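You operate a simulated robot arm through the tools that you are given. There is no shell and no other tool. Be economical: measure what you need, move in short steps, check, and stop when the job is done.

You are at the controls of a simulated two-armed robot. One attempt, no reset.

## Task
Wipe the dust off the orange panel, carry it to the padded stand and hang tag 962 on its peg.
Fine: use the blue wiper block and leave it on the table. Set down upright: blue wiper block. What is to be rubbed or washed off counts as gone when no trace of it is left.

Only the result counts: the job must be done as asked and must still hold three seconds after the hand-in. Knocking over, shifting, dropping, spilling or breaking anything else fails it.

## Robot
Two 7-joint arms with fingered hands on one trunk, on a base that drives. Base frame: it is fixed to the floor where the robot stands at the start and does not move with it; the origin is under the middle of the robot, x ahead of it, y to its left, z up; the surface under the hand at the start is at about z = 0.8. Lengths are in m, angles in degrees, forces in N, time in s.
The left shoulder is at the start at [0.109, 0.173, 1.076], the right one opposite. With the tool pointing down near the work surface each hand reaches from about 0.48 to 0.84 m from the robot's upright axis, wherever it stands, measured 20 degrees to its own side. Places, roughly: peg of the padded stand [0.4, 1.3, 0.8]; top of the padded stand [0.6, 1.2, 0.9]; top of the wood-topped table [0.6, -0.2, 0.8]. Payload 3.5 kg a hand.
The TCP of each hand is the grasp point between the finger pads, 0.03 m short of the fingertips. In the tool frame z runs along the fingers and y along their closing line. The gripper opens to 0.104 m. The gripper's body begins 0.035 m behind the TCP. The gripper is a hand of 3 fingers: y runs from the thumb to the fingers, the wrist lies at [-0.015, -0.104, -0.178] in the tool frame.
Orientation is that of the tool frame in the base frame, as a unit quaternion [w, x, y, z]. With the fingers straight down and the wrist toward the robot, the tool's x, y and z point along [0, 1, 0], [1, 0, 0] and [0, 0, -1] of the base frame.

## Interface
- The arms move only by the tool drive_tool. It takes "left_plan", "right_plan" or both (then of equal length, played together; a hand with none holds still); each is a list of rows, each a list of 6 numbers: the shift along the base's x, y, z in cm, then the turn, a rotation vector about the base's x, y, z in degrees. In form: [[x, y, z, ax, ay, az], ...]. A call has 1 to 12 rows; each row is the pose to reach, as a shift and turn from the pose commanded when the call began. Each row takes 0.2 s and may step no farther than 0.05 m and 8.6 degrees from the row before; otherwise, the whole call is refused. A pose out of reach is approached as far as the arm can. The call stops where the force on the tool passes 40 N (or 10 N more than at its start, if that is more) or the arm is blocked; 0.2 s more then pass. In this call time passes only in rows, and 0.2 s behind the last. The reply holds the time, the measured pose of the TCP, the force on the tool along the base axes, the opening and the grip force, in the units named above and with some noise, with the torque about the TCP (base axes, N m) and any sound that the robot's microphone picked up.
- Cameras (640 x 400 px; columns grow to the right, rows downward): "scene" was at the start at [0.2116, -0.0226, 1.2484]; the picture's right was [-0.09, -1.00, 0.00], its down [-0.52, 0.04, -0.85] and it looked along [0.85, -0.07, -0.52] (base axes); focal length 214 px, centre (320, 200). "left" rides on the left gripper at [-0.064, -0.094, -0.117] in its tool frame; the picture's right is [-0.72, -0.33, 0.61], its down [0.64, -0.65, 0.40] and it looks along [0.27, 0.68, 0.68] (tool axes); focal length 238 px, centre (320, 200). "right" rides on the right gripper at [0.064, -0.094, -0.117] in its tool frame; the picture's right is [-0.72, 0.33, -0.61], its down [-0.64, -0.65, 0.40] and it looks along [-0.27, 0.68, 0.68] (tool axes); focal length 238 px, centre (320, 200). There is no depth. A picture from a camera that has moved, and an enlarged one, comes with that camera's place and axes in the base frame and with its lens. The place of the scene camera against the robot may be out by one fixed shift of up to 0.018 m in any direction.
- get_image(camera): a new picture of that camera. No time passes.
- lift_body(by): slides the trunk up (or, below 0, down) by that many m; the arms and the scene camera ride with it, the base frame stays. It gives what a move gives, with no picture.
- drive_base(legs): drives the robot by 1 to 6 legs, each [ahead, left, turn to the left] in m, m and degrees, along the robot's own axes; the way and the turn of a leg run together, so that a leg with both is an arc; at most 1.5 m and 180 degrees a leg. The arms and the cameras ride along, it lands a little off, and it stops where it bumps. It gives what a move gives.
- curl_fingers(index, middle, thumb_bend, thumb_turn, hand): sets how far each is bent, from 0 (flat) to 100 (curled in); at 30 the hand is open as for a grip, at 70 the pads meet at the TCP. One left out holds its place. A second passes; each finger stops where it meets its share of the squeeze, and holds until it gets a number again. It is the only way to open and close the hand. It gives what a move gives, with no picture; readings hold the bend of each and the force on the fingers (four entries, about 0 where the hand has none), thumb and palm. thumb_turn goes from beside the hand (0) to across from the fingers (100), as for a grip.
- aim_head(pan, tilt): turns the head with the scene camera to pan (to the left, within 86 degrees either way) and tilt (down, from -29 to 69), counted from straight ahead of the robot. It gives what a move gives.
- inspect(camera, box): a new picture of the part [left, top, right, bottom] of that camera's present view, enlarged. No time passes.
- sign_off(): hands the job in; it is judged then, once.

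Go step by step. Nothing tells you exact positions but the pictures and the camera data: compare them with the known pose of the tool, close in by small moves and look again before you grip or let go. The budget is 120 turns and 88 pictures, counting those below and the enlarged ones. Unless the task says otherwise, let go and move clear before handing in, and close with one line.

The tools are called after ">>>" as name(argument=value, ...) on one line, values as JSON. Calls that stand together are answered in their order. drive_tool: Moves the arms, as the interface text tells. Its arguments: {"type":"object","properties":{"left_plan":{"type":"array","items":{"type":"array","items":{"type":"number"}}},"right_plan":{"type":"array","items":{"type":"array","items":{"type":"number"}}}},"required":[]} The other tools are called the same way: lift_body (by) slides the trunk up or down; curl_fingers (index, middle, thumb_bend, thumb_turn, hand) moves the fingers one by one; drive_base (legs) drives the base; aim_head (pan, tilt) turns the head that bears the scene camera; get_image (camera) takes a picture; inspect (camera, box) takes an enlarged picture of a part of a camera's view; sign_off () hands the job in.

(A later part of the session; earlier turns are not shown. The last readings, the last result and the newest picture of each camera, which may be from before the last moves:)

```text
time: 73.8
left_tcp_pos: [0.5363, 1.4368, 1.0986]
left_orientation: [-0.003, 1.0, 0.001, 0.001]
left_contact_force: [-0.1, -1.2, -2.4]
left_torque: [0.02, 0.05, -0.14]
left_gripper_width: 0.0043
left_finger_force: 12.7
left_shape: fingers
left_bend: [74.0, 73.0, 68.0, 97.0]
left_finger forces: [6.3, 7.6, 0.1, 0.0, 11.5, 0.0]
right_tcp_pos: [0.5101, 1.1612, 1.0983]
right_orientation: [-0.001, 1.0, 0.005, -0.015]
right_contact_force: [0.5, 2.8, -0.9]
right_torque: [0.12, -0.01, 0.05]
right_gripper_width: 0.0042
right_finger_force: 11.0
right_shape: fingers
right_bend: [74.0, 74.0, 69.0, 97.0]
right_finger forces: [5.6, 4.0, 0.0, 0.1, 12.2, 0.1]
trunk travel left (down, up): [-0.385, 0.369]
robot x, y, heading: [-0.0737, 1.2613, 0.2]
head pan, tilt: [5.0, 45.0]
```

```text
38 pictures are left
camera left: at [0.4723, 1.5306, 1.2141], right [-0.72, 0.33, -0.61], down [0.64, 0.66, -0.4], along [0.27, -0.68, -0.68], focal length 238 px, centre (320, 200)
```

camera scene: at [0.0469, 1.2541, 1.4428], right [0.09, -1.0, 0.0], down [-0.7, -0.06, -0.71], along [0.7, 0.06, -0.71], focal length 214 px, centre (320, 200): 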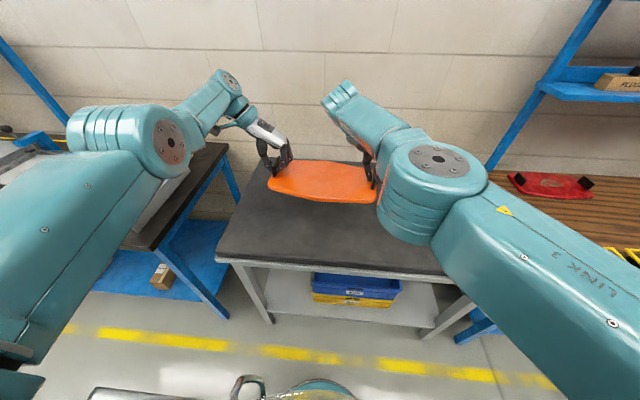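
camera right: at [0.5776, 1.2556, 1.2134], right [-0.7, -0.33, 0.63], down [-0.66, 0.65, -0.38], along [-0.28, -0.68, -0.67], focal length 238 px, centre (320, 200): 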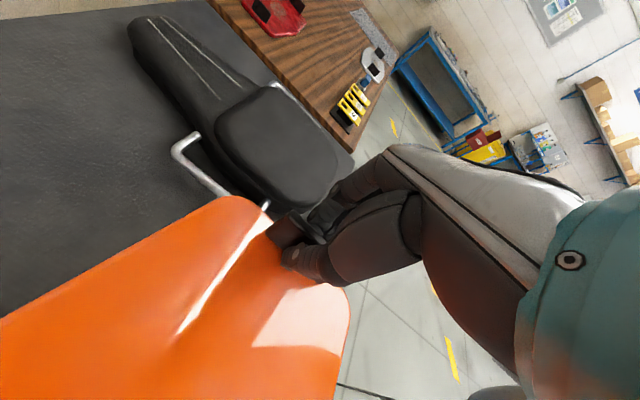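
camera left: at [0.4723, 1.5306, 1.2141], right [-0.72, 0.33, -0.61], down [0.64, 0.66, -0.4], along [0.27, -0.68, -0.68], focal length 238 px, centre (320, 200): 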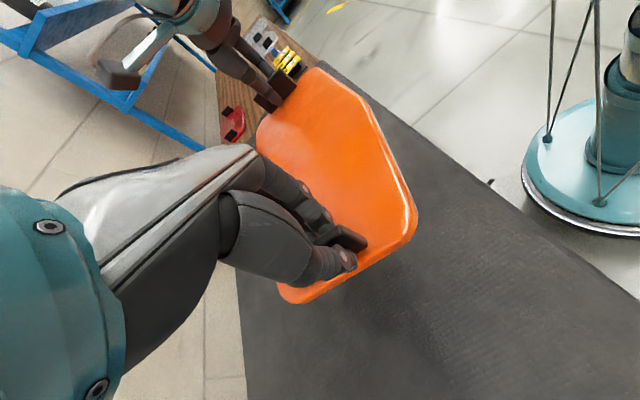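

The case's chrome handle reaches y ≈ 1.085, so I'll shift 4 cm more to the left for finger room. Then I'll lower the trunk partway and check the level.

>>> drive_base(legs=[[0, 0.04, 0]])

>>> lift_body(by=-0.06)

```text
time: 74.7
left_tcp_pos: [0.535, 1.4776, 1.0981]
left_orientation: [-0.002, 1.0, 0.0, 0.0]
left_contact_force: [-0.3, -1.1, -1.9]
left_torque: [0.02, 0.02, -0.13]
left_gripper_width: 0.0043
left_finger_force: 12.3
left_shape: fingers
left_bend: [74.0, 73.0, 68.0, 97.0]
left_finger forces: [6.0, 7.2, 0.0, 0.0, 11.8, 0.1]
right_tcp_pos: [0.5101, 1.2018, 1.0984]
right_orientation: [-0.001, 1.0, 0.005, -0.014]
right_contact_force: [0.8, 1.3, -0.9]
right_torque: [0.09, -0.05, 0.1]
right_gripper_width: 0.004
right_finger_force: 10.9
right_shape: fingers
right_bend: [74.0, 74.0, 69.0, 97.0]
right_finger forces: [5.9, 4.2, 0.0, 0.1, 11.8, 0.0]
trunk travel left (down, up): [-0.385, 0.369]
robot x, y, heading: [-0.0742, 1.3061, 0.3]
head pan, tilt: [5.0, 45.0]
```

```text
time: 75.7
left_tcp_pos: [0.5407, 1.4769, 1.0206]
left_orientation: [-0.002, 1.0, 0.0, -0.018]
left_contact_force: [0.1, -1.6, -2.0]
left_torque: [0.08, 0.04, -0.13]
left_gripper_width: 0.0041
left_finger_force: 12.5
left_shape: fingers
left_bend: [74.0, 73.0, 68.0, 97.0]
left_finger forces: [6.0, 7.1, 0.0, 0.0, 11.9, 0.1]
right_tcp_pos: [0.5166, 1.2003, 1.0207]
right_orientation: [-0.002, 0.999, 0.003, -0.032]
right_contact_force: [-0.2, 0.9, -0.8]
right_torque: [0.14, -0.06, 0.05]
right_gripper_width: 0.0039
right_finger_force: 11.1
right_shape: fingers
right_bend: [74.0, 74.0, 69.0, 97.0]
right_finger forces: [6.0, 4.3, 0.0, 0.0, 11.7, 0.0]
trunk travel left (down, up): [-0.325, 0.429]
robot x, y, heading: [-0.0758, 1.3032, -0.0]
head pan, tilt: [5.0, 45.0]
```

The trunk slide pitches the hands about 2° per 6 cm, so I'll use the arms to re-level and come down to just above the pad.

>>> drive_tool(left_plan=[[-0.3, 0, -1.5, 0, -0.7, 0], [-0.6, 0, -3, 0, -1.4, 0], [-1, 0, -4.5, 0, -2.1, 0]], right_plan=[[0.3, 0, -1.5, 0, -1.2, 0], [0.6, 0, -3, 0, -2.4, 0], [1, 0, -4.5, 0, -3.7, 0]])

>>> get_image(camera="left")

>>> get_image(camera="right")

```text
time: 76.5
left_tcp_pos: [0.5431, 1.4769, 0.9716]
left_orientation: [-0.002, 1.0, -0.001, -0.001]
left_contact_force: [0.5, -2.6, -1.8]
left_torque: [0.01, 0.04, -0.07]
left_gripper_width: 0.004
left_finger_force: 11.5
left_shape: fingers
left_bend: [74.0, 73.0, 68.0, 97.0]
left_finger forces: [6.8, 6.4, 0.0, 0.0, 10.5, 0.0]
left hand out of reach, approached as far as the arm can: row 1, 2, 3
right_tcp_pos: [0.5256, 1.2002, 0.9747]
right_orientation: [-0.002, 1.0, 0.004, 0.001]
right_contact_force: [-0.2, 2.5, -1.5]
right_torque: [0.13, 0.0, 0.12]
right_gripper_width: 0.0041
right_finger_force: 10.9
right_shape: fingers
right_bend: [74.0, 74.0, 68.0, 97.0]
right_finger forces: [5.1, 4.5, 0.0, 0.0, 12.3, 0.1]
trunk travel left (down, up): [-0.325, 0.429]
robot x, y, heading: [-0.0754, 1.2995, 0.2]
head pan, tilt: [5.0, 45.0]
```

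```text
37 pictures are left
camera left: at [0.4804, 1.5712, 1.0875], right [-0.72, 0.33, -0.61], down [0.64, 0.65, -0.4], along [0.27, -0.68, -0.68], focal length 238 px, centre (320, 200)
```

left: 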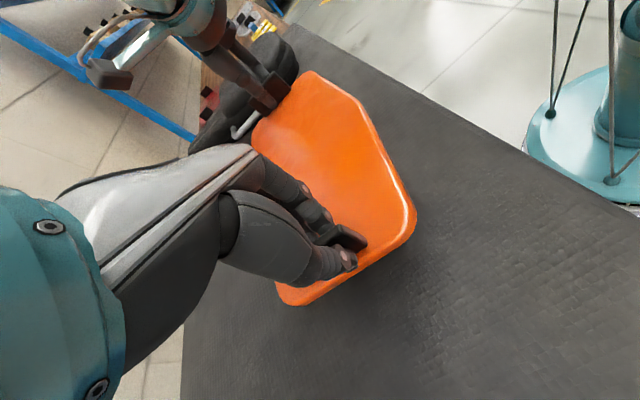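

```text
36 pictures are left
camera right: at [0.5897, 1.2949, 1.0919], right [-0.72, -0.33, 0.61], down [-0.65, 0.65, -0.4], along [-0.26, -0.68, -0.68], focal length 238 px, centre (320, 200)
```

right: 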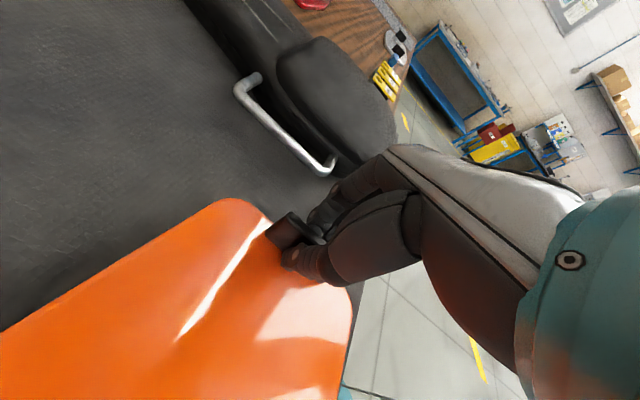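

Clear of the case. I'll lower gently toward contact.

>>> drive_tool(left_plan=[[0, 0, -0.5, 0, 0, 0], [0, 0, -1, 0, 0, 0], [0, 0, -1.4, 0, 0, 0]], right_plan=[[0, 0, -0.6, 0, 0, 0], [0, 0, -1.2, 0, 0, 0], [0, 0, -1.7, 0, 0, 0]])

```text
time: 77.3
left_tcp_pos: [0.5416, 1.4771, 0.9586]
left_orientation: [-0.002, 1.0, 0.0, 0.0]
left_contact_force: [0.0, -4.2, -2.3]
left_torque: [-0.04, 0.04, -0.11]
left_gripper_width: 0.0044
left_finger_force: 12.3
left_shape: fingers
left_bend: [74.0, 73.0, 68.0, 97.0]
left_finger forces: [7.0, 7.3, 0.0, 0.1, 10.4, 0.1]
right_tcp_pos: [0.5222, 1.2003, 0.9601]
right_orientation: [-0.002, 1.0, 0.004, -0.001]
right_contact_force: [-0.4, 4.6, -1.0]
right_torque: [0.15, -0.03, 0.06]
right_gripper_width: 0.004
right_finger_force: 11.0
right_shape: fingers
right_bend: [74.0, 74.0, 68.0, 97.0]
right_finger forces: [4.9, 3.9, 0.0, 0.0, 12.8, 0.0]
right hand out of reach, approached as far as the arm can: row 1, 3
trunk travel left (down, up): [-0.325, 0.429]
robot x, y, heading: [-0.0739, 1.3038, 0.2]
head pan, tilt: [5.0, 45.0]
```

>>> drive_tool(left_plan=[[0, -0.1, -0.3, 0, 0, 0], [0, -0.1, -0.6, 0, 0, 0], [0, -0.1, -0.8, 0, 0, 0]], right_plan=[[0, 0.1, -0.4, 0, 0, 0], [0, 0.1, -0.7, 0, 0, 0], [0, 0.1, -1, 0, 0, 0]])

```text
time: 78.1
left_tcp_pos: [0.5415, 1.477, 0.9505]
left_orientation: [-0.003, 1.0, 0.0, 0.0]
left_contact_force: [-0.1, -2.2, -2.8]
left_torque: [0.03, 0.04, -0.09]
left_gripper_width: 0.0043
left_finger_force: 12.6
left_shape: fingers
left_bend: [74.0, 73.0, 68.0, 97.0]
left_finger forces: [6.3, 7.2, 0.0, 0.0, 11.1, 0.0]
right_tcp_pos: [0.521, 1.1998, 0.9504]
right_orientation: [-0.001, 1.0, 0.003, 0.0]
right_contact_force: [0.2, 2.7, -1.3]
right_torque: [0.1, -0.04, 0.05]
right_gripper_width: 0.0038
right_finger_force: 10.9
right_shape: fingers
right_bend: [74.0, 74.0, 68.0, 97.0]
right_finger forces: [5.6, 4.1, 0.0, 0.0, 12.1, 0.0]
trunk travel left (down, up): [-0.325, 0.429]
robot x, y, heading: [-0.0755, 1.3025, 0.0]
head pan, tilt: [5.0, 45.0]
```

>>> drive_tool(left_plan=[[0, 0, -0.25, 0, 0, 0], [0, 0, -0.5, 0, 0, 0]], right_plan=[[0, 0, -0.25, 0, 0, 0], [0, 0, -0.5, 0, 0, 0]])

>>> inspect(camera="left", box=[240, 180, 440, 320])

```text
time: 78.7
left_tcp_pos: [0.5425, 1.4762, 0.946]
left_orientation: [-0.002, 1.0, 0.0, 0.001]
left_contact_force: [0.2, -2.2, -2.9]
left_torque: [0.06, 0.02, -0.13]
left_gripper_width: 0.004
left_finger_force: 12.0
left_shape: fingers
left_bend: [74.0, 73.0, 68.0, 97.0]
left_finger forces: [6.1, 7.0, 0.0, 0.1, 11.5, 0.0]
right_tcp_pos: [0.5212, 1.1992, 0.9456]
right_orientation: [-0.001, 1.0, 0.004, 0.0]
right_contact_force: [0.0, 1.2, -1.5]
right_torque: [0.15, -0.02, 0.08]
right_gripper_width: 0.0041
right_finger_force: 11.1
right_shape: fingers
right_bend: [74.0, 74.0, 68.0, 97.0]
right_finger forces: [5.8, 4.2, 0.0, 0.0, 11.7, 0.0]
right hand out of reach, approached as far as the arm can: row 1, 2
trunk travel left (down, up): [-0.325, 0.429]
robot x, y, heading: [-0.0764, 1.3035, 0.2]
head pan, tilt: [5.0, 45.0]
```

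```text
2.86 times, centred on (340, 250) of left
camera zoom: at [0.4781, 1.57, 1.0613], right [-0.72, 0.33, -0.61], down [0.64, 0.66, -0.4], along [0.27, -0.68, -0.68], focal length 681 px, centre (263, 57)
```

zoom: 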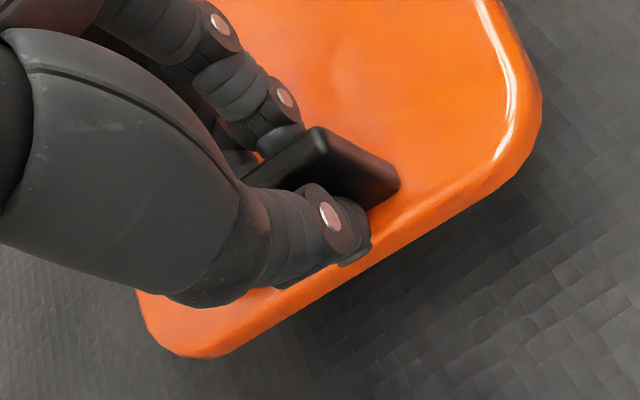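

>>> drive_tool(left_plan=[[0, 0, -0.3, 0, 0, 0], [0, 0, -0.6, 0, 0, 0]], right_plan=[[0, 0, -0.3, 0, 0, 0], [0, 0, -0.6, 0, 0, 0]])

>>> drive_tool(left_plan=[[0, 0, -0.25, 0, 0, 0], [0, 0, -0.5, 0, 0, 0]], right_plan=[[0, 0, -0.25, 0, 0, 0], [0, 0, -0.5, 0, 0, 0]])

```text
time: 79.3
left_tcp_pos: [0.5386, 1.4755, 0.9396]
left_orientation: [-0.002, 1.0, 0.0, 0.0]
left_contact_force: [0.2, -1.1, -3.0]
left_torque: [0.08, 0.05, -0.13]
left_gripper_width: 0.0042
left_finger_force: 11.7
left_shape: fingers
left_bend: [74.0, 73.0, 68.0, 97.0]
left_finger forces: [6.1, 6.7, 0.1, 0.0, 11.4, 0.0]
right_tcp_pos: [0.5201, 1.1989, 0.9394]
right_orientation: [-0.001, 1.0, 0.003, 0.0]
right_contact_force: [-0.6, 1.3, -1.6]
right_torque: [0.08, -0.02, 0.06]
right_gripper_width: 0.0041
right_finger_force: 11.2
right_shape: fingers
right_bend: [74.0, 74.0, 68.0, 97.0]
right_finger forces: [5.7, 4.5, 0.1, 0.1, 11.5, 0.0]
trunk travel left (down, up): [-0.325, 0.429]
robot x, y, heading: [-0.0749, 1.3003, 0.1]
head pan, tilt: [5.0, 45.0]
```

```text
time: 79.9
left_tcp_pos: [0.539, 1.476, 0.9353]
left_orientation: [-0.001, 1.0, 0.0, 0.001]
left_contact_force: [0.9, -2.4, -1.6]
left_torque: [0.05, 0.06, -0.12]
left_gripper_width: 0.004
left_finger_force: 12.4
left_shape: fingers
left_bend: [74.0, 73.0, 68.0, 97.0]
left_finger forces: [6.5, 7.1, 0.0, 0.0, 10.9, 0.0]
left hand out of reach, approached as far as the arm can: row 1, 2
right_tcp_pos: [0.5194, 1.1987, 0.9343]
right_orientation: [-0.002, 1.0, 0.003, 0.001]
right_contact_force: [0.0, 2.8, -2.2]
right_torque: [0.14, -0.05, 0.08]
right_gripper_width: 0.0042
right_finger_force: 10.8
right_shape: fingers
right_bend: [74.0, 74.0, 68.0, 97.0]
right_finger forces: [5.2, 4.2, 0.1, 0.0, 12.2, 0.0]
trunk travel left (down, up): [-0.325, 0.429]
robot x, y, heading: [-0.0736, 1.2977, 0.2]
head pan, tilt: [5.0, 45.0]
```

>>> drive_tool(left_plan=[[-0.2, 0, -0.3, 0, 0, 0], [-0.4, 0, -0.6, 0, 0, 0]], right_plan=[[-0.2, 0, -0.3, 0, 0, 0], [-0.4, 0, -0.6, 0, 0, 0]])

>>> drive_tool(left_plan=[[-0.2, 0, -0.3, 0, 0, 0], [-0.4, 0, -0.6, 0, 0, 0]], right_plan=[[-0.2, 0, -0.3, 0, 0, 0], [-0.4, 0, -0.6, 0, 0, 0]])

>>> inspect(camera="left", box=[240, 180, 440, 320])

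```text
time: 80.5
left_tcp_pos: [0.5347, 1.4756, 0.929]
left_orientation: [-0.002, 1.0, 0.0, 0.0]
left_contact_force: [-0.3, -2.0, -2.7]
left_torque: [0.03, 0.03, -0.09]
left_gripper_width: 0.0042
left_finger_force: 11.7
left_shape: fingers
left_bend: [74.0, 73.0, 68.0, 97.0]
left_finger forces: [6.4, 6.7, 0.1, 0.1, 10.9, 0.0]
right_tcp_pos: [0.5156, 1.1988, 0.9283]
right_orientation: [-0.002, 1.0, 0.004, 0.0]
right_contact_force: [0.6, 1.8, -1.8]
right_torque: [0.13, -0.03, 0.09]
right_gripper_width: 0.004
right_finger_force: 11.5
right_shape: fingers
right_bend: [74.0, 74.0, 68.0, 97.0]
right_finger forces: [5.5, 4.5, 0.1, 0.0, 12.3, 0.1]
trunk travel left (down, up): [-0.325, 0.429]
robot x, y, heading: [-0.0758, 1.3021, -0.2]
head pan, tilt: [5.0, 45.0]
```

```text
time: 81.1
left_tcp_pos: [0.5299, 1.4775, 0.9234]
left_orientation: [-0.002, 1.0, 0.0, 0.0]
left_contact_force: [0.1, -1.7, -2.5]
left_torque: [0.06, 0.05, -0.11]
left_gripper_width: 0.0045
left_finger_force: 12.1
left_shape: fingers
left_bend: [74.0, 73.0, 68.0, 97.0]
left_finger forces: [6.3, 6.6, 0.1, 0.0, 11.2, 0.0]
right_tcp_pos: [0.5116, 1.1994, 0.9228]
right_orientation: [-0.001, 1.0, 0.004, 0.0]
right_contact_force: [0.7, 1.3, -1.0]
right_torque: [0.12, -0.04, 0.09]
right_gripper_width: 0.004
right_finger_force: 10.9
right_shape: fingers
right_bend: [74.0, 74.0, 68.0, 97.0]
right_finger forces: [5.7, 4.7, 0.1, 0.0, 11.9, 0.0]
trunk travel left (down, up): [-0.325, 0.429]
robot x, y, heading: [-0.0723, 1.3038, 0.1]
head pan, tilt: [5.0, 45.0]
```

```text
2.86 times, centred on (340, 250) of left
camera zoom: at [0.4675, 1.5701, 1.0392], right [-0.72, 0.33, -0.61], down [0.64, 0.65, -0.4], along [0.27, -0.68, -0.68], focal length 681 px, centre (263, 57)
```

zoom: 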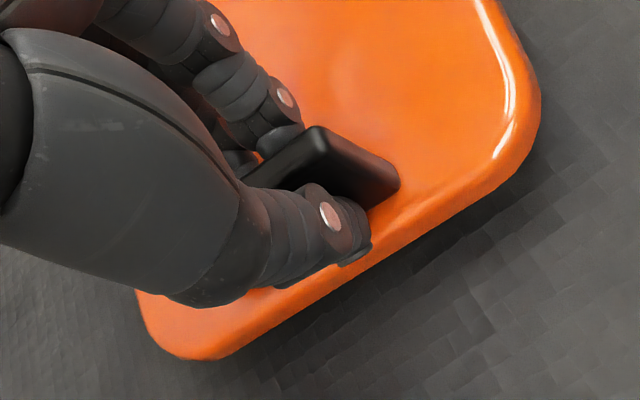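

>>> drive_tool(left_plan=[[-0.1, 0, -0.3, 0, 0, 0], [-0.2, 0, -0.6, 0, 0, 0]], right_plan=[[-0.1, 0, -0.3, 0, 0, 0], [-0.2, 0, -0.6, 0, 0, 0]])

>>> drive_tool(left_plan=[[-0.1, 0, -0.25, 0, 0, 0], [-0.2, 0, -0.5, 0, 0, 0]], right_plan=[[-0.1, 0, -0.25, 0, 0, 0], [-0.2, 0, -0.5, 0, 0, 0]])

```text
time: 81.7
left_tcp_pos: [0.5291, 1.476, 0.9156]
left_orientation: [-0.003, 1.0, 0.0, 0.0]
left_contact_force: [-0.5, -2.5, -2.6]
left_torque: [0.01, 0.05, -0.12]
left_gripper_width: 0.0043
left_finger_force: 12.0
left_shape: fingers
left_bend: [74.0, 73.0, 68.0, 97.0]
left_finger forces: [6.5, 6.7, 0.0, 0.1, 10.9, 0.1]
right_tcp_pos: [0.5083, 1.1992, 0.9174]
right_orientation: [-0.002, 1.0, 0.004, 0.0]
right_contact_force: [-0.4, 2.4, -1.2]
right_torque: [0.14, -0.02, 0.06]
right_gripper_width: 0.004
right_finger_force: 11.3
right_shape: fingers
right_bend: [74.0, 74.0, 68.0, 97.0]
right_finger forces: [5.4, 4.5, 0.0, 0.0, 12.3, 0.0]
trunk travel left (down, up): [-0.325, 0.429]
robot x, y, heading: [-0.0753, 1.301, 0.1]
head pan, tilt: [5.0, 45.0]
```

```text
time: 82.3
left_tcp_pos: [0.5248, 1.4762, 0.9128]
left_orientation: [-0.002, 1.0, 0.0, 0.0]
left_contact_force: [-0.1, -2.2, -2.0]
left_torque: [-0.03, -0.02, -0.16]
left_gripper_width: 0.0043
left_finger_force: 12.5
left_shape: fingers
left_bend: [74.0, 73.0, 68.0, 97.0]
left_finger forces: [6.6, 7.3, 0.0, 0.1, 10.7, 0.1]
right_tcp_pos: [0.5067, 1.2003, 0.9129]
right_orientation: [0.0, 1.0, 0.003, 0.0]
right_contact_force: [0.6, 3.5, -0.6]
right_torque: [0.12, -0.04, 0.06]
right_gripper_width: 0.0044
right_finger_force: 11.4
right_shape: fingers
right_bend: [74.0, 74.0, 68.0, 97.0]
right_finger forces: [5.4, 4.1, 0.0, 0.0, 12.9, 0.1]
trunk travel left (down, up): [-0.325, 0.429]
robot x, y, heading: [-0.0772, 1.2994, 0.3]
head pan, tilt: [5.0, 45.0]
```

>>> drive_tool(left_plan=[[0, 0, -0.2, 0, 0, 0], [0, 0, -0.4, 0, 0, 0]], right_plan=[[0, 0, -0.2, 0, 0, 0], [0, 0, -0.4, 0, 0, 0]])

```text
time: 82.9
left_tcp_pos: [0.5259, 1.4764, 0.9107]
left_orientation: [-0.002, 1.0, 0.0, 0.001]
left_contact_force: [-0.5, -3.9, 7.6]
left_torque: [0.01, 0.02, -0.13]
left_gripper_width: 0.0042
left_finger_force: 14.4
left_shape: fingers
left_bend: [74.0, 74.0, 68.0, 97.0]
left_finger forces: [7.7, 8.6, 0.0, 0.1, 11.9, 0.0]
right_tcp_pos: [0.5089, 1.1987, 0.9099]
right_orientation: [-0.001, 1.0, 0.003, 0.003]
right_contact_force: [1.3, 3.4, 9.8]
right_torque: [0.22, -0.11, 0.08]
right_gripper_width: 0.0038
right_finger_force: 13.0
right_shape: fingers
right_bend: [74.0, 74.0, 68.0, 97.0]
right_finger forces: [6.2, 4.5, 0.0, 0.0, 14.3, 0.1]
trunk travel left (down, up): [-0.325, 0.429]
robot x, y, heading: [-0.0751, 1.3002, 0.3]
head pan, tilt: [5.0, 45.0]
```

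The panel rests on the pad. I'll release both hands and lift straight up.

>>> curl_fingers(hand="left", index=30, middle=30, thumb_bend=30)

>>> curl_fingers(hand="right", index=30, middle=30, thumb_bend=30)

>>> drive_tool(left_plan=[[0, 0, 2, 0, 0, 0], [0, 0, 5, 0, 0, 0], [0, 0, 9, 0, 0, 0], [0, 0, 12, 0, 0, 0]], right_plan=[[0, 0, 2, 0, 0, 0], [0, 0, 5, 0, 0, 0], [0, 0, 9, 0, 0, 0], [0, 0, 12, 0, 0, 0]])

>>> get_image(camera="left")

```text
time: 83.9
left_tcp_pos: [0.5247, 1.4772, 0.9085]
left_orientation: [-0.003, 1.0, -0.001, 0.001]
left_contact_force: [-0.5, 0.1, -0.2]
left_torque: [-0.02, 0.01, -0.02]
left_gripper_width: 0.1027
left_finger_force: 0.1
left_shape: fingers
left_bend: [30.0, 30.0, 30.0, 97.0]
left_finger forces: [0.0, 0.0, 0.0, 0.0, 0.1, 0.1]
right_tcp_pos: [0.5068, 1.1992, 0.9088]
right_orientation: [-0.001, 1.0, 0.003, 0.002]
right_contact_force: [2.5, 0.0, 15.0]
right_torque: [0.16, -0.14, 0.12]
right_gripper_width: 0.0038
right_finger_force: 14.1
right_shape: fingers
right_bend: [74.0, 74.0, 68.0, 96.0]
right_finger forces: [7.9, 6.0, 0.0, 0.0, 14.3, 0.0]
trunk travel left (down, up): [-0.325, 0.429]
robot x, y, heading: [-0.0716, 1.3035, 0.1]
head pan, tilt: [5.0, 45.0]
```

```text
time: 84.9
left_tcp_pos: [0.5261, 1.4762, 0.9088]
left_orientation: [-0.003, 1.0, 0.0, 0.0]
left_contact_force: [0.2, 0.1, 0.0]
left_torque: [-0.03, 0.02, -0.03]
left_gripper_width: 0.1025
left_finger_force: 0.1
left_shape: fingers
left_bend: [30.0, 30.0, 30.0, 97.0]
left_finger forces: [0.0, 0.0, 0.0, 0.1, 0.0, 0.1]
right_tcp_pos: [0.5071, 1.2, 0.9067]
right_orientation: [-0.001, 1.0, 0.003, 0.0]
right_contact_force: [-0.3, -0.3, -0.2]
right_torque: [-0.04, 0.01, 0.0]
right_gripper_width: 0.1027
right_finger_force: 0.1
right_shape: fingers
right_bend: [30.0, 30.0, 30.0, 97.0]
right_finger forces: [0.0, 0.0, 0.0, 0.1, 0.0, 0.0]
trunk travel left (down, up): [-0.325, 0.429]
robot x, y, heading: [-0.074, 1.2994, 0.1]
head pan, tilt: [5.0, 45.0]
```

```text
time: 85.9
left_tcp_pos: [0.5266, 1.4757, 1.0276]
left_orientation: [-0.003, 1.0, 0.0, 0.001]
left_contact_force: [0.5, 0.0, 0.3]
left_torque: [0.02, -0.01, -0.01]
left_gripper_width: 0.1029
left_finger_force: 0.1
left_shape: fingers
left_bend: [30.0, 30.0, 30.0, 97.0]
left_finger forces: [0.0, 0.1, 0.1, 0.0, 0.0, 0.0]
right_tcp_pos: [0.5074, 1.1996, 1.0288]
right_orientation: [-0.001, 1.0, 0.003, 0.0]
right_contact_force: [0.3, -0.4, 0.4]
right_torque: [0.01, -0.02, 0.0]
right_gripper_width: 0.1029
right_finger_force: 0.1
right_shape: fingers
right_bend: [30.0, 30.0, 30.0, 97.0]
right_finger forces: [0.0, 0.0, 0.0, 0.0, 0.0, 0.0]
trunk travel left (down, up): [-0.325, 0.429]
robot x, y, heading: [-0.0737, 1.298, -0.0]
head pan, tilt: [5.0, 45.0]
```

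```text
33 pictures are left
camera left: at [0.4632, 1.5697, 1.1444], right [-0.72, 0.33, -0.61], down [0.64, 0.65, -0.4], along [0.27, -0.68, -0.68], focal length 238 px, centre (320, 200)
```

left: 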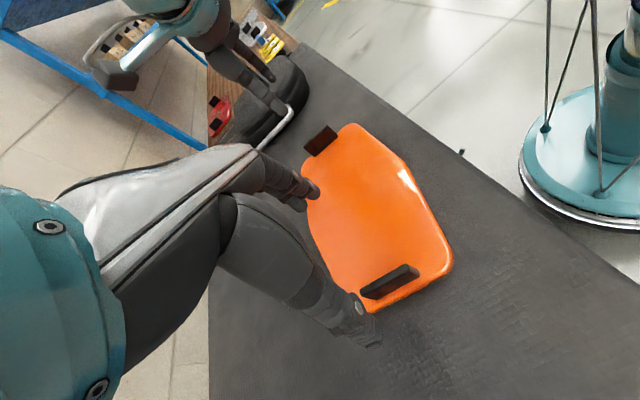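

The panel is placed and the peg shows as a stub at the stand's front edge. I'll back off to look at the stand front properly.

>>> drive_base(legs=[[-0.38, 0, 0]])

>>> aim_head(pan=0, tilt=38)

>>> get_image(camera="scene")

```text
time: 88.3
left_tcp_pos: [0.1491, 1.4745, 1.0284]
left_orientation: [-0.003, 1.0, -0.001, 0.0]
left_contact_force: [-0.5, 0.5, -0.2]
left_torque: [-0.03, -0.04, -0.01]
left_gripper_width: 0.1026
left_finger_force: 0.2
left_shape: fingers
left_bend: [30.0, 30.0, 30.0, 97.0]
left_finger forces: [0.0, 0.0, 0.1, 0.0, 0.1, 0.1]
right_tcp_pos: [0.1314, 1.1975, 1.0281]
right_orientation: [-0.002, 1.0, 0.004, 0.001]
right_contact_force: [0.5, 0.6, 0.1]
right_torque: [-0.01, -0.06, 0.01]
right_gripper_width: 0.1026
right_finger_force: 0.0
right_shape: fingers
right_bend: [30.0, 30.0, 30.0, 97.0]
right_finger forces: [0.0, 0.0, 0.1, 0.0, 0.1, 0.0]
trunk travel left (down, up): [-0.325, 0.429]
robot x, y, heading: [-0.4533, 1.2988, 0.0]
head pan, tilt: [5.0, 45.0]
```

```text
time: 89.0
left_tcp_pos: [0.1497, 1.4742, 1.0282]
left_orientation: [-0.003, 1.0, 0.0, 0.0]
left_contact_force: [-0.1, -0.4, -0.5]
left_torque: [-0.01, 0.0, -0.02]
left_gripper_width: 0.1025
left_finger_force: 0.0
left_shape: fingers
left_bend: [30.0, 30.0, 30.0, 97.0]
left_finger forces: [0.0, 0.0, 0.0, 0.1, 0.0, 0.0]
right_tcp_pos: [0.1305, 1.1973, 1.0277]
right_orientation: [-0.001, 1.0, 0.004, 0.0]
right_contact_force: [0.5, 0.2, 0.7]
right_torque: [0.01, 0.01, -0.01]
right_gripper_width: 0.1028
right_finger_force: 0.1
right_shape: fingers
right_bend: [30.0, 30.0, 30.0, 97.0]
right_finger forces: [0.0, 0.0, 0.1, 0.0, 0.0, 0.0]
trunk travel left (down, up): [-0.325, 0.429]
robot x, y, heading: [-0.4504, 1.2979, 0.2]
head pan, tilt: [0.0, 38.0]
```

```text
32 pictures are left
camera scene: at [-0.3076, 1.2852, 1.3924], right [0.0, -1.0, 0.0], down [-0.62, 0.0, -0.79], along [0.79, 0.0, -0.62], focal length 214 px, centre (320, 200)
```

scene: 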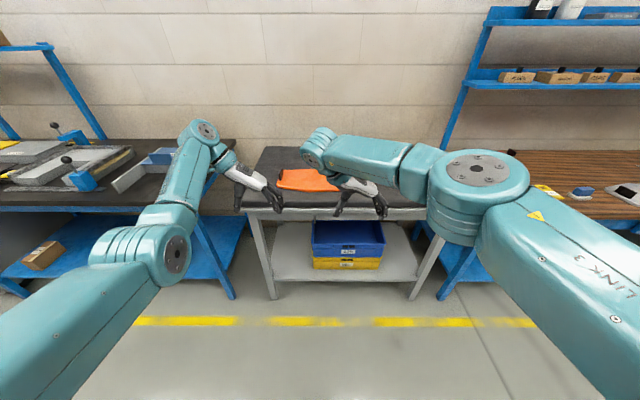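

>>> inspect(camera="scene", box=[220, 140, 400, 250])

```text
3.56 times, centred on (310, 195) of scene
camera zoom: at [-0.3076, 1.2852, 1.3924], right [0.0, -1.0, 0.0], down [-0.62, 0.0, -0.79], along [0.79, 0.0, -0.62], focal length 763 px, centre (356, 218)
```

zoom: 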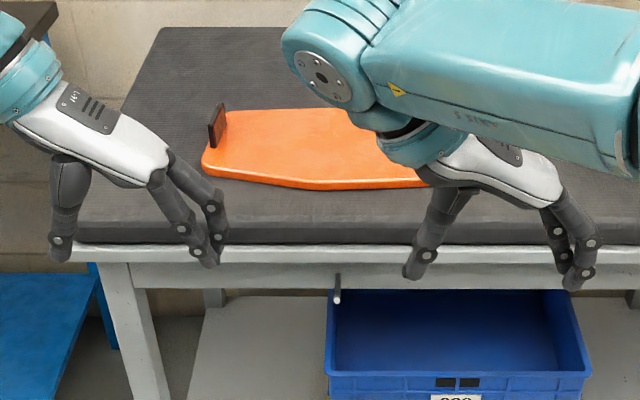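

The peg sticks out toward me from the stand's front at about (0.31–0.36, 1.31–1.34, 0.79). Now I'll drive to tag 962 at about (0.47, 0.50), keeping the right hand high and out of the way.

>>> drive_base(legs=[[0, -0.975, 0]])

>>> drive_tool(right_plan=[[-1, -1, 3, 0, 0, 0], [-2, -2, 6, 0, 0, 0], [-3, -3, 9, 0, 0, 0], [-4, -4, 12, 0, 0, 0]])

>>> drive_base(legs=[[0.25, 0, 0]])

>>> get_image(camera="left")

>>> get_image(camera="scene")

```text
time: 94.1
left_tcp_pos: [0.1535, 0.4855, 1.0284]
left_orientation: [-0.003, 1.0, 0.0, 0.0]
left_contact_force: [0.0, 0.6, -0.5]
left_torque: [-0.02, 0.02, 0.0]
left_gripper_width: 0.1028
left_finger_force: 0.0
left_shape: fingers
left_bend: [30.0, 30.0, 30.0, 97.0]
left_finger forces: [0.0, 0.0, 0.1, 0.0, 0.0, 0.0]
right_tcp_pos: [0.1341, 0.21, 1.0281]
right_orientation: [-0.002, 1.0, 0.004, 0.0]
right_contact_force: [-0.3, -0.3, -0.2]
right_torque: [-0.02, 0.01, 0.05]
right_gripper_width: 0.1025
right_finger_force: 0.1
right_shape: fingers
right_bend: [30.0, 30.0, 30.0, 97.0]
right_finger forces: [0.0, 0.1, 0.0, 0.0, 0.1, 0.1]
trunk travel left (down, up): [-0.325, 0.429]
robot x, y, heading: [-0.4483, 0.3132, 0.1]
head pan, tilt: [0.0, 38.0]
```

```text
time: 95.1
left_tcp_pos: [0.1533, 0.4856, 1.0302]
left_orientation: [-0.003, 1.0, 0.0, 0.0]
left_contact_force: [-0.1, -0.1, 0.1]
left_torque: [0.03, -0.01, 0.0]
left_gripper_width: 0.1028
left_finger_force: 0.1
left_shape: fingers
left_bend: [30.0, 30.0, 30.0, 97.0]
left_finger forces: [0.0, 0.0, 0.1, 0.0, 0.0, 0.1]
right_tcp_pos: [0.0929, 0.1699, 1.1478]
right_orientation: [-0.002, 1.0, 0.003, 0.0]
right_contact_force: [-0.1, 0.4, 1.2]
right_torque: [-0.01, 0.01, -0.01]
right_gripper_width: 0.1029
right_finger_force: 0.0
right_shape: fingers
right_bend: [30.0, 30.0, 30.0, 97.0]
right_finger forces: [0.0, 0.1, 0.1, 0.0, 0.1, 0.0]
trunk travel left (down, up): [-0.325, 0.429]
robot x, y, heading: [-0.4452, 0.3147, 0.3]
head pan, tilt: [0.0, 38.0]
```

```text
time: 96.9
left_tcp_pos: [0.4011, 0.4879, 1.0279]
left_orientation: [-0.003, 1.0, 0.0, 0.001]
left_contact_force: [-0.1, -0.7, 0.5]
left_torque: [-0.02, 0.0, 0.06]
left_gripper_width: 0.1028
left_finger_force: 0.0
left_shape: fingers
left_bend: [30.0, 30.0, 30.0, 97.0]
left_finger forces: [0.1, 0.0, 0.0, 0.0, 0.0, 0.0]
right_tcp_pos: [0.3407, 0.1718, 1.1474]
right_orientation: [-0.001, 1.0, 0.005, 0.0]
right_contact_force: [0.4, -0.4, 0.3]
right_torque: [0.0, 0.01, 0.02]
right_gripper_width: 0.1028
right_finger_force: 0.0
right_shape: fingers
right_bend: [30.0, 30.0, 30.0, 97.0]
right_finger forces: [0.0, 0.0, 0.0, 0.0, 0.0, 0.0]
trunk travel left (down, up): [-0.325, 0.429]
robot x, y, heading: [-0.1998, 0.3128, 0.4]
head pan, tilt: [0.0, 38.0]
```

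```text
30 pictures are left
camera left: at [0.3371, 0.5821, 1.1435], right [-0.72, 0.33, -0.61], down [0.64, 0.66, -0.4], along [0.27, -0.68, -0.68], focal length 238 px, centre (320, 200)
```

left: 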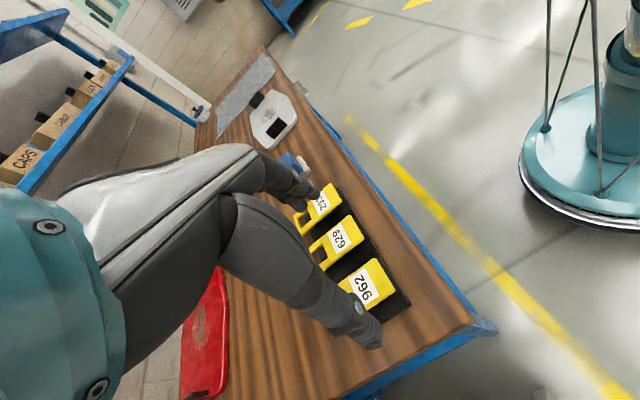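

```text
29 pictures are left
camera scene: at [-0.057, 0.2986, 1.3923], right [0.0, -1.0, 0.0], down [-0.62, 0.0, -0.79], along [0.79, 0.0, -0.62], focal length 214 px, centre (320, 200)
```

scene: 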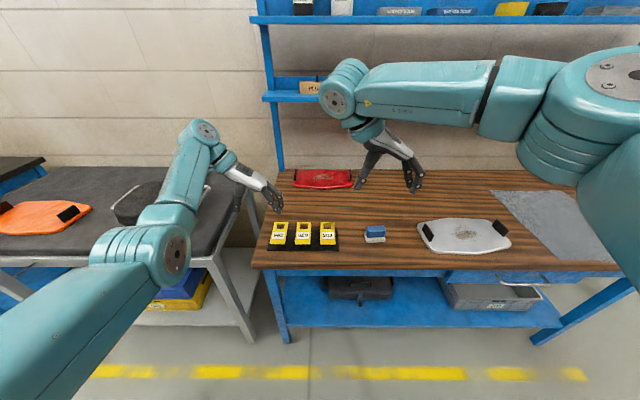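

>>> inspect(camera="left", box=[280, 170, 430, 350])

>>> inspect(camera="scene", box=[245, 205, 355, 270])

```text
2.22 times, centred on (355, 260) of left
camera zoom: at [0.3371, 0.5821, 1.1435], right [-0.72, 0.33, -0.61], down [0.64, 0.66, -0.4], along [0.27, -0.68, -0.68], focal length 530 px, centre (242, 67)
```

zoom: 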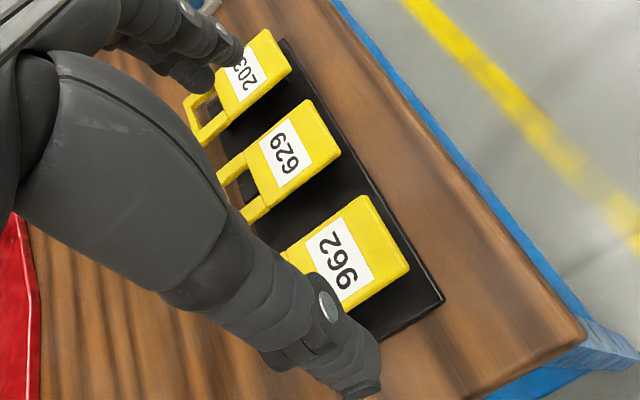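

```text
5.82 times, centred on (300, 238) of scene
camera zoom: at [-0.057, 0.2986, 1.3923], right [0.0, -1.0, 0.0], down [-0.62, 0.0, -0.79], along [0.79, 0.0, -0.62], focal length 1248 px, centre (436, -18)
```

zoom: 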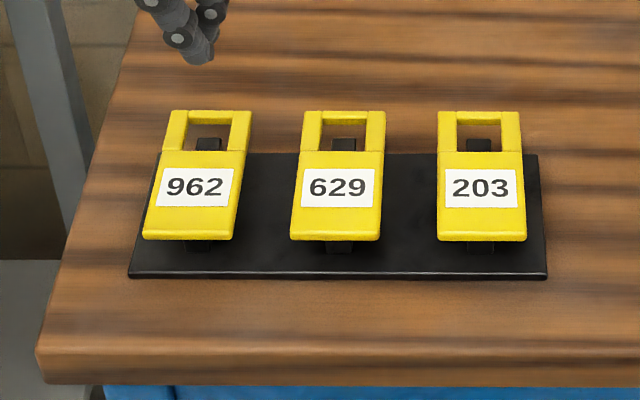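

Tag 962 lies nearly flat, centred at about (0.456, 0.457), body x 0.427–0.485, top z about 0.822, with the hole at the far end and its sides free. I'll move up, lower the trunk and bring the left hand over the tag body.

>>> drive_base(legs=[[0.05, 0, 0]])

>>> lift_body(by=-0.08)

```text
time: 97.8
left_tcp_pos: [0.4504, 0.4895, 1.0279]
left_orientation: [-0.002, 1.0, 0.0, -0.001]
left_contact_force: [0.0, 0.8, -0.1]
left_torque: [0.0, 0.01, -0.04]
left_gripper_width: 0.1028
left_finger_force: 0.1
left_shape: fingers
left_bend: [30.0, 30.0, 30.0, 97.0]
left_finger forces: [0.0, 0.0, 0.0, 0.0, 0.0, 0.0]
right_tcp_pos: [0.3926, 0.1728, 1.1475]
right_orientation: [-0.001, 1.0, 0.005, 0.0]
right_contact_force: [-0.8, 0.9, -0.4]
right_torque: [-0.03, 0.04, 0.01]
right_gripper_width: 0.1029
right_finger_force: 0.2
right_shape: fingers
right_bend: [30.0, 30.0, 30.0, 97.0]
right_finger forces: [0.0, 0.0, 0.0, 0.0, 0.0, 0.0]
trunk travel left (down, up): [-0.325, 0.429]
robot x, y, heading: [-0.1509, 0.3135, 0.2]
head pan, tilt: [0.0, 38.0]
```

```text
time: 99.0
left_tcp_pos: [0.4483, 0.489, 0.9496]
left_orientation: [-0.003, 1.0, 0.001, 0.001]
left_contact_force: [0.1, 0.3, 0.5]
left_torque: [0.05, 0.01, 0.05]
left_gripper_width: 0.1025
left_finger_force: 0.0
left_shape: fingers
left_bend: [30.0, 30.0, 30.0, 97.0]
left_finger forces: [0.0, 0.0, 0.1, 0.0, 0.1, 0.1]
right_tcp_pos: [0.39, 0.1708, 1.068]
right_orientation: [-0.001, 1.0, 0.005, 0.001]
right_contact_force: [1.0, 1.1, 0.4]
right_torque: [0.0, -0.01, -0.03]
right_gripper_width: 0.1028
right_finger_force: 0.1
right_shape: fingers
right_bend: [30.0, 30.0, 30.0, 97.0]
right_finger forces: [0.1, 0.0, 0.1, 0.1, 0.0, 0.1]
trunk travel left (down, up): [-0.245, 0.509]
robot x, y, heading: [-0.1531, 0.3139, 0.4]
head pan, tilt: [0.0, 38.0]
```

>>> drive_tool(left_plan=[[0.3, -1.5, -1.5, 0, 0, 0], [0.7, -3.2, -3, 0, 0, 0], [0.7, -3.2, -5, 0, 0, 0], [0.7, -3.2, -6.5, 0, 0, 0]])

>>> inspect(camera="left", box=[220, 100, 460, 380])

>>> inspect(camera="scene", box=[200, 170, 380, 290])

```text
time: 100.0
left_tcp_pos: [0.4567, 0.4577, 0.8825]
left_orientation: [-0.002, 1.0, 0.0, -0.001]
left_contact_force: [0.0, -0.1, -0.7]
left_torque: [0.01, 0.0, 0.02]
left_gripper_width: 0.1027
left_finger_force: 0.1
left_shape: fingers
left_bend: [30.0, 30.0, 30.0, 97.0]
left_finger forces: [0.0, 0.0, 0.0, 0.0, 0.1, 0.0]
right_tcp_pos: [0.3891, 0.1714, 1.0677]
right_orientation: [-0.001, 1.0, 0.004, -0.001]
right_contact_force: [-0.7, -1.3, 0.3]
right_torque: [-0.01, 0.04, -0.01]
right_gripper_width: 0.1029
right_finger_force: 0.1
right_shape: fingers
right_bend: [30.0, 30.0, 30.0, 97.0]
right_finger forces: [0.0, 0.1, 0.0, 0.0, 0.0, 0.0]
trunk travel left (down, up): [-0.245, 0.509]
robot x, y, heading: [-0.15, 0.3145, 0.6]
head pan, tilt: [0.0, 38.0]
```

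```text
1.43 times, centred on (340, 240) of left
camera zoom: at [0.3934, 0.5504, 0.9986], right [-0.72, 0.33, -0.61], down [0.64, 0.66, -0.4], along [0.27, -0.68, -0.68], focal length 340 px, centre (291, 143)
```

zoom: 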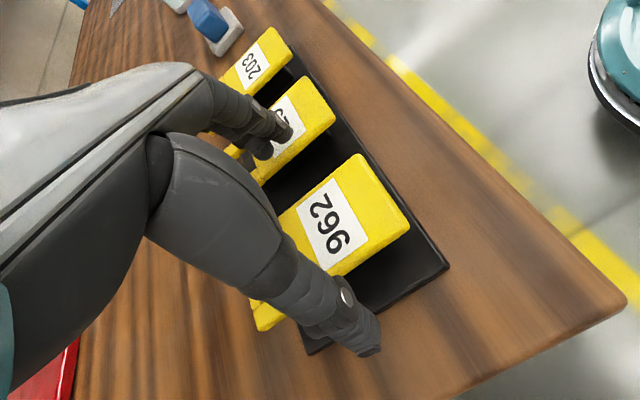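

```text
3.33 times, centred on (290, 230) of scene
camera zoom: at [0.023, 0.299, 1.3108], right [0.01, -1.0, 0.0], down [-0.62, 0.0, -0.79], along [0.79, 0.0, -0.62], focal length 715 px, centre (420, 100)
```

zoom: 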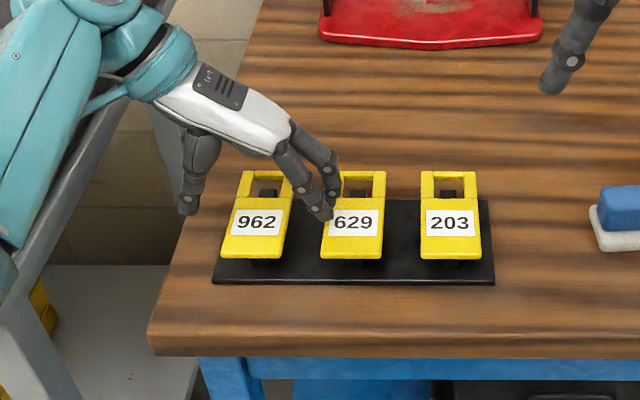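

The open fingers would brush tag 629, so I'll pre-close them to about 7 cm, centre on y 0.4605 and look again.

>>> curl_fingers(hand="left", index=42, middle=42, thumb_bend=42)

>>> drive_tool(left_plan=[[0, 0.3, -0.5, 0, 0, 0], [0, 0.3, -1.2, 0, 0, 0]])

>>> inspect(camera="scene", box=[235, 190, 325, 250])

>>> inspect(camera="left", box=[260, 120, 460, 360])

```text
time: 101.0
left_tcp_pos: [0.4564, 0.4561, 0.8829]
left_orientation: [-0.002, 1.0, 0.001, 0.001]
left_contact_force: [0.0, 0.2, -0.2]
left_torque: [0.0, 0.0, 0.01]
left_gripper_width: 0.0735
left_finger_force: 0.0
left_shape: fingers
left_bend: [42.0, 42.0, 42.0, 97.0]
left_finger forces: [0.0, 0.0, 0.0, 0.0, 0.0, 0.0]
right_tcp_pos: [0.3908, 0.1727, 1.0676]
right_orientation: [-0.001, 1.0, 0.005, 0.0]
right_contact_force: [1.0, 0.3, 0.3]
right_torque: [-0.02, 0.01, 0.01]
right_gripper_width: 0.1026
right_finger_force: 0.0
right_shape: fingers
right_bend: [30.0, 30.0, 30.0, 97.0]
right_finger forces: [0.1, 0.1, 0.1, 0.0, 0.1, 0.0]
trunk travel left (down, up): [-0.245, 0.509]
robot x, y, heading: [-0.1531, 0.3155, 0.2]
head pan, tilt: [0.0, 38.0]
```

```text
time: 101.6
left_tcp_pos: [0.4551, 0.4605, 0.8718]
left_orientation: [-0.003, 1.0, 0.0, -0.001]
left_contact_force: [-0.2, 0.3, 0.4]
left_torque: [-0.01, 0.0, 0.01]
left_gripper_width: 0.0736
left_finger_force: 0.1
left_shape: fingers
left_bend: [42.0, 42.0, 42.0, 97.0]
left_finger forces: [0.1, 0.1, 0.0, 0.0, 0.0, 0.0]
right_tcp_pos: [0.3901, 0.1726, 1.0669]
right_orientation: [-0.001, 1.0, 0.005, 0.0]
right_contact_force: [0.4, 0.0, 0.3]
right_torque: [-0.03, 0.0, -0.02]
right_gripper_width: 0.103
right_finger_force: 0.1
right_shape: fingers
right_bend: [30.0, 30.0, 30.0, 97.0]
right_finger forces: [0.0, 0.0, 0.0, 0.0, 0.1, 0.1]
trunk travel left (down, up): [-0.245, 0.509]
robot x, y, heading: [-0.1506, 0.3162, 0.4]
head pan, tilt: [0.0, 38.0]
```

```text
6.67 times, centred on (280, 220) of scene
camera zoom: at [0.023, 0.299, 1.3108], right [0.01, -1.0, 0.0], down [-0.62, 0.0, -0.79], along [0.79, 0.0, -0.62], focal length 1430 px, centre (587, 67)
```

zoom: 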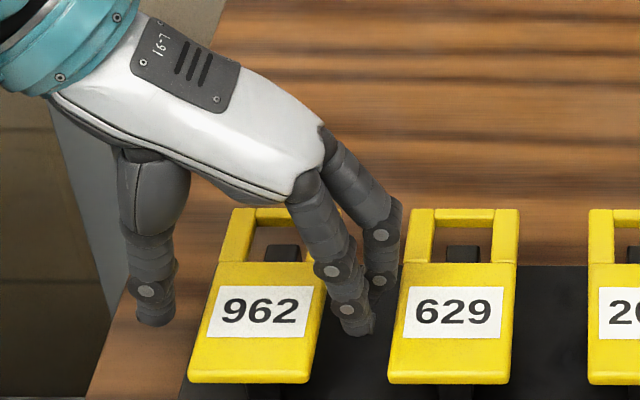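

```text
1.67 times, centred on (360, 240) of left
camera zoom: at [0.393, 0.5533, 0.9867], right [-0.72, 0.33, -0.61], down [0.64, 0.65, -0.4], along [0.27, -0.68, -0.68], focal length 397 px, centre (253, 133)
```

zoom: 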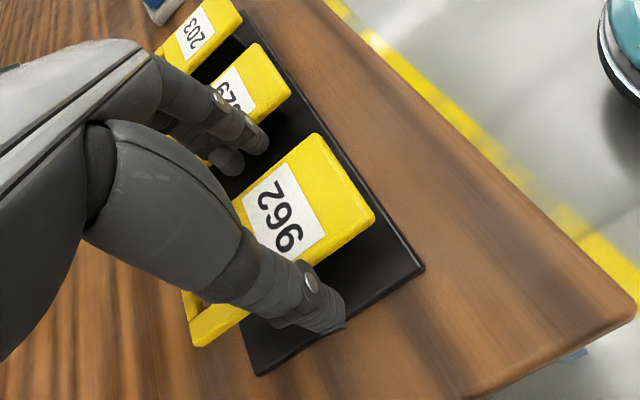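

Centred in y, but the fingertips would land near the tag's near end, so I'll shift 1.5 cm forward as I lower.

>>> drive_tool(left_plan=[[1.5, 0, 0, 0, 0, 0], [1.5, 0, -1, 0, 0, 0], [1.5, 0, -1.8, 0, 0, 0], [1.5, 0, -2.5, 0, 0, 0]])

>>> inspect(camera="scene", box=[235, 190, 325, 250])

```text
time: 102.6
left_tcp_pos: [0.4704, 0.4592, 0.846]
left_orientation: [-0.001, 1.0, 0.001, -0.001]
left_contact_force: [-0.2, -0.2, -0.1]
left_torque: [0.01, -0.02, 0.01]
left_gripper_width: 0.0735
left_finger_force: 0.1
left_shape: fingers
left_bend: [42.0, 42.0, 42.0, 97.0]
left_finger forces: [0.0, 0.1, 0.1, 0.1, 0.0, 0.0]
right_tcp_pos: [0.3897, 0.1711, 1.0678]
right_orientation: [-0.001, 1.0, 0.004, 0.0]
right_contact_force: [0.5, -0.3, -0.1]
right_torque: [-0.02, 0.02, 0.0]
right_gripper_width: 0.1029
right_finger_force: 0.0
right_shape: fingers
right_bend: [30.0, 30.0, 30.0, 97.0]
right_finger forces: [0.1, 0.0, 0.0, 0.0, 0.0, 0.1]
trunk travel left (down, up): [-0.245, 0.509]
robot x, y, heading: [-0.1513, 0.3134, -0.1]
head pan, tilt: [0.0, 38.0]
```

```text
6.67 times, centred on (280, 220) of scene
camera zoom: at [0.023, 0.2991, 1.3108], right [0.01, -1.0, 0.0], down [-0.62, 0.0, -0.79], along [0.79, 0.0, -0.62], focal length 1430 px, centre (587, 67)
```

zoom: 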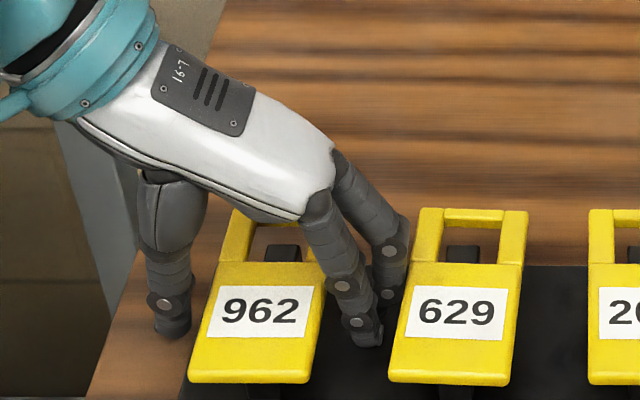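

Tag 629 looks slightly nudged by the far finger. I'll close on 962 now, which moves the fingers away from it, and then check.

>>> curl_fingers(hand="left", index=70, middle=70, thumb_bend=70)

>>> inspect(camera="scene", box=[235, 190, 325, 250])

```text
time: 103.6
left_tcp_pos: [0.4719, 0.4602, 0.8462]
left_orientation: [-0.004, 1.0, 0.001, 0.0]
left_contact_force: [-0.3, -0.7, 0.7]
left_torque: [0.02, 0.04, 0.01]
left_gripper_width: 0.041
left_finger_force: 20.9
left_shape: fingers
left_bend: [53.0, 64.0, 57.0, 96.0]
left_finger forces: [13.4, 7.4, 0.1, 0.0, 21.0, 0.0]
right_tcp_pos: [0.3906, 0.172, 1.0694]
right_orientation: [-0.001, 1.0, 0.004, 0.0]
right_contact_force: [0.3, -0.1, -0.1]
right_torque: [0.0, 0.02, 0.01]
right_gripper_width: 0.1026
right_finger_force: 0.1
right_shape: fingers
right_bend: [30.0, 30.0, 30.0, 97.0]
right_finger forces: [0.0, 0.1, 0.0, 0.1, 0.1, 0.0]
trunk travel left (down, up): [-0.245, 0.509]
robot x, y, heading: [-0.1511, 0.314, 0.5]
head pan, tilt: [0.0, 38.0]
```

```text
6.67 times, centred on (280, 220) of scene
camera zoom: at [0.023, 0.2991, 1.3108], right [0.01, -1.0, 0.0], down [-0.62, 0.0, -0.79], along [0.79, 0.0, -0.62], focal length 1430 px, centre (587, 67)
```

zoom: 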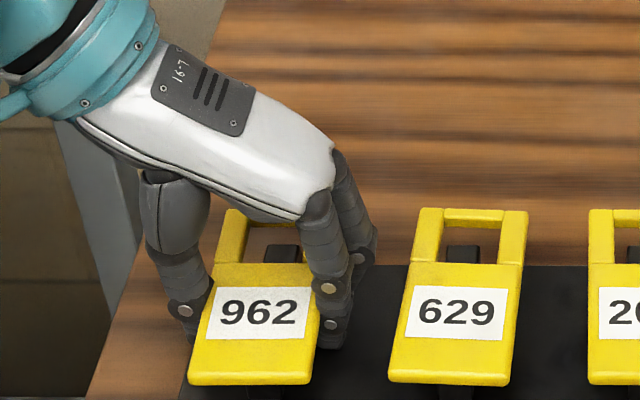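

Tag 962 is gripped at 21 N; 629 turned only about 2° (roughly 3 mm) and still rests on its support. I'll lift 962.

>>> drive_tool(left_plan=[[0, 0, 1, 0, 0, 0], [0, 0, 2.5, 0, 0, 0], [0, 0, 5, 0, 0, 0], [0, 0, 9, 0, 0, 0], [0, 0, 12, 0, 0, 0]])

>>> get_image(camera="left")

>>> inspect(camera="scene", box=[220, 150, 370, 260])

```text
time: 104.8
left_tcp_pos: [0.4711, 0.4597, 0.9663]
left_orientation: [-0.003, 1.0, 0.002, 0.0]
left_contact_force: [0.1, 0.0, -0.8]
left_torque: [-0.03, 0.0, -0.01]
left_gripper_width: 0.0408
left_finger_force: 20.9
left_shape: fingers
left_bend: [53.0, 64.0, 57.0, 96.0]
left_finger forces: [13.5, 7.3, 0.0, 0.0, 20.9, 0.1]
right_tcp_pos: [0.39, 0.1719, 1.068]
right_orientation: [-0.001, 1.0, 0.004, 0.0]
right_contact_force: [-0.3, -0.5, 0.0]
right_torque: [-0.02, 0.0, 0.02]
right_gripper_width: 0.103
right_finger_force: 0.1
right_shape: fingers
right_bend: [30.0, 30.0, 30.0, 97.0]
right_finger forces: [0.0, 0.0, 0.1, 0.0, 0.0, 0.0]
trunk travel left (down, up): [-0.245, 0.509]
robot x, y, heading: [-0.1551, 0.3075, 0.2]
head pan, tilt: [0.0, 38.0]
```

```text
20 pictures are left
camera left: at [0.4075, 0.5534, 1.0828], right [-0.72, 0.33, -0.61], down [0.64, 0.66, -0.4], along [0.27, -0.68, -0.68], focal length 238 px, centre (320, 200)
```

left: 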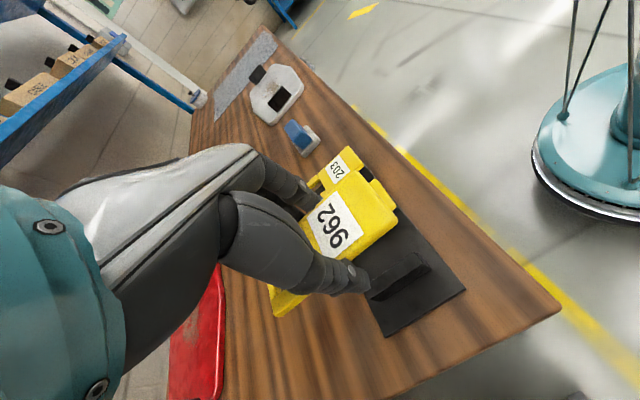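

```text
3.64 times, centred on (295, 205) of scene
camera zoom: at [0.0228, 0.299, 1.3109], right [0.01, -1.0, 0.0], down [-0.62, 0.0, -0.79], along [0.79, 0.0, -0.62], focal length 780 px, centre (411, 182)
```

zoom: 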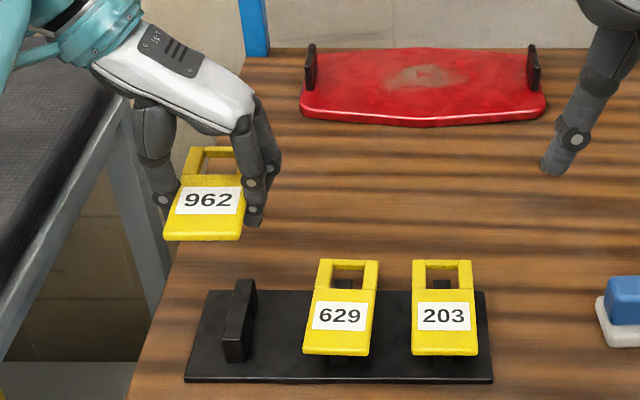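

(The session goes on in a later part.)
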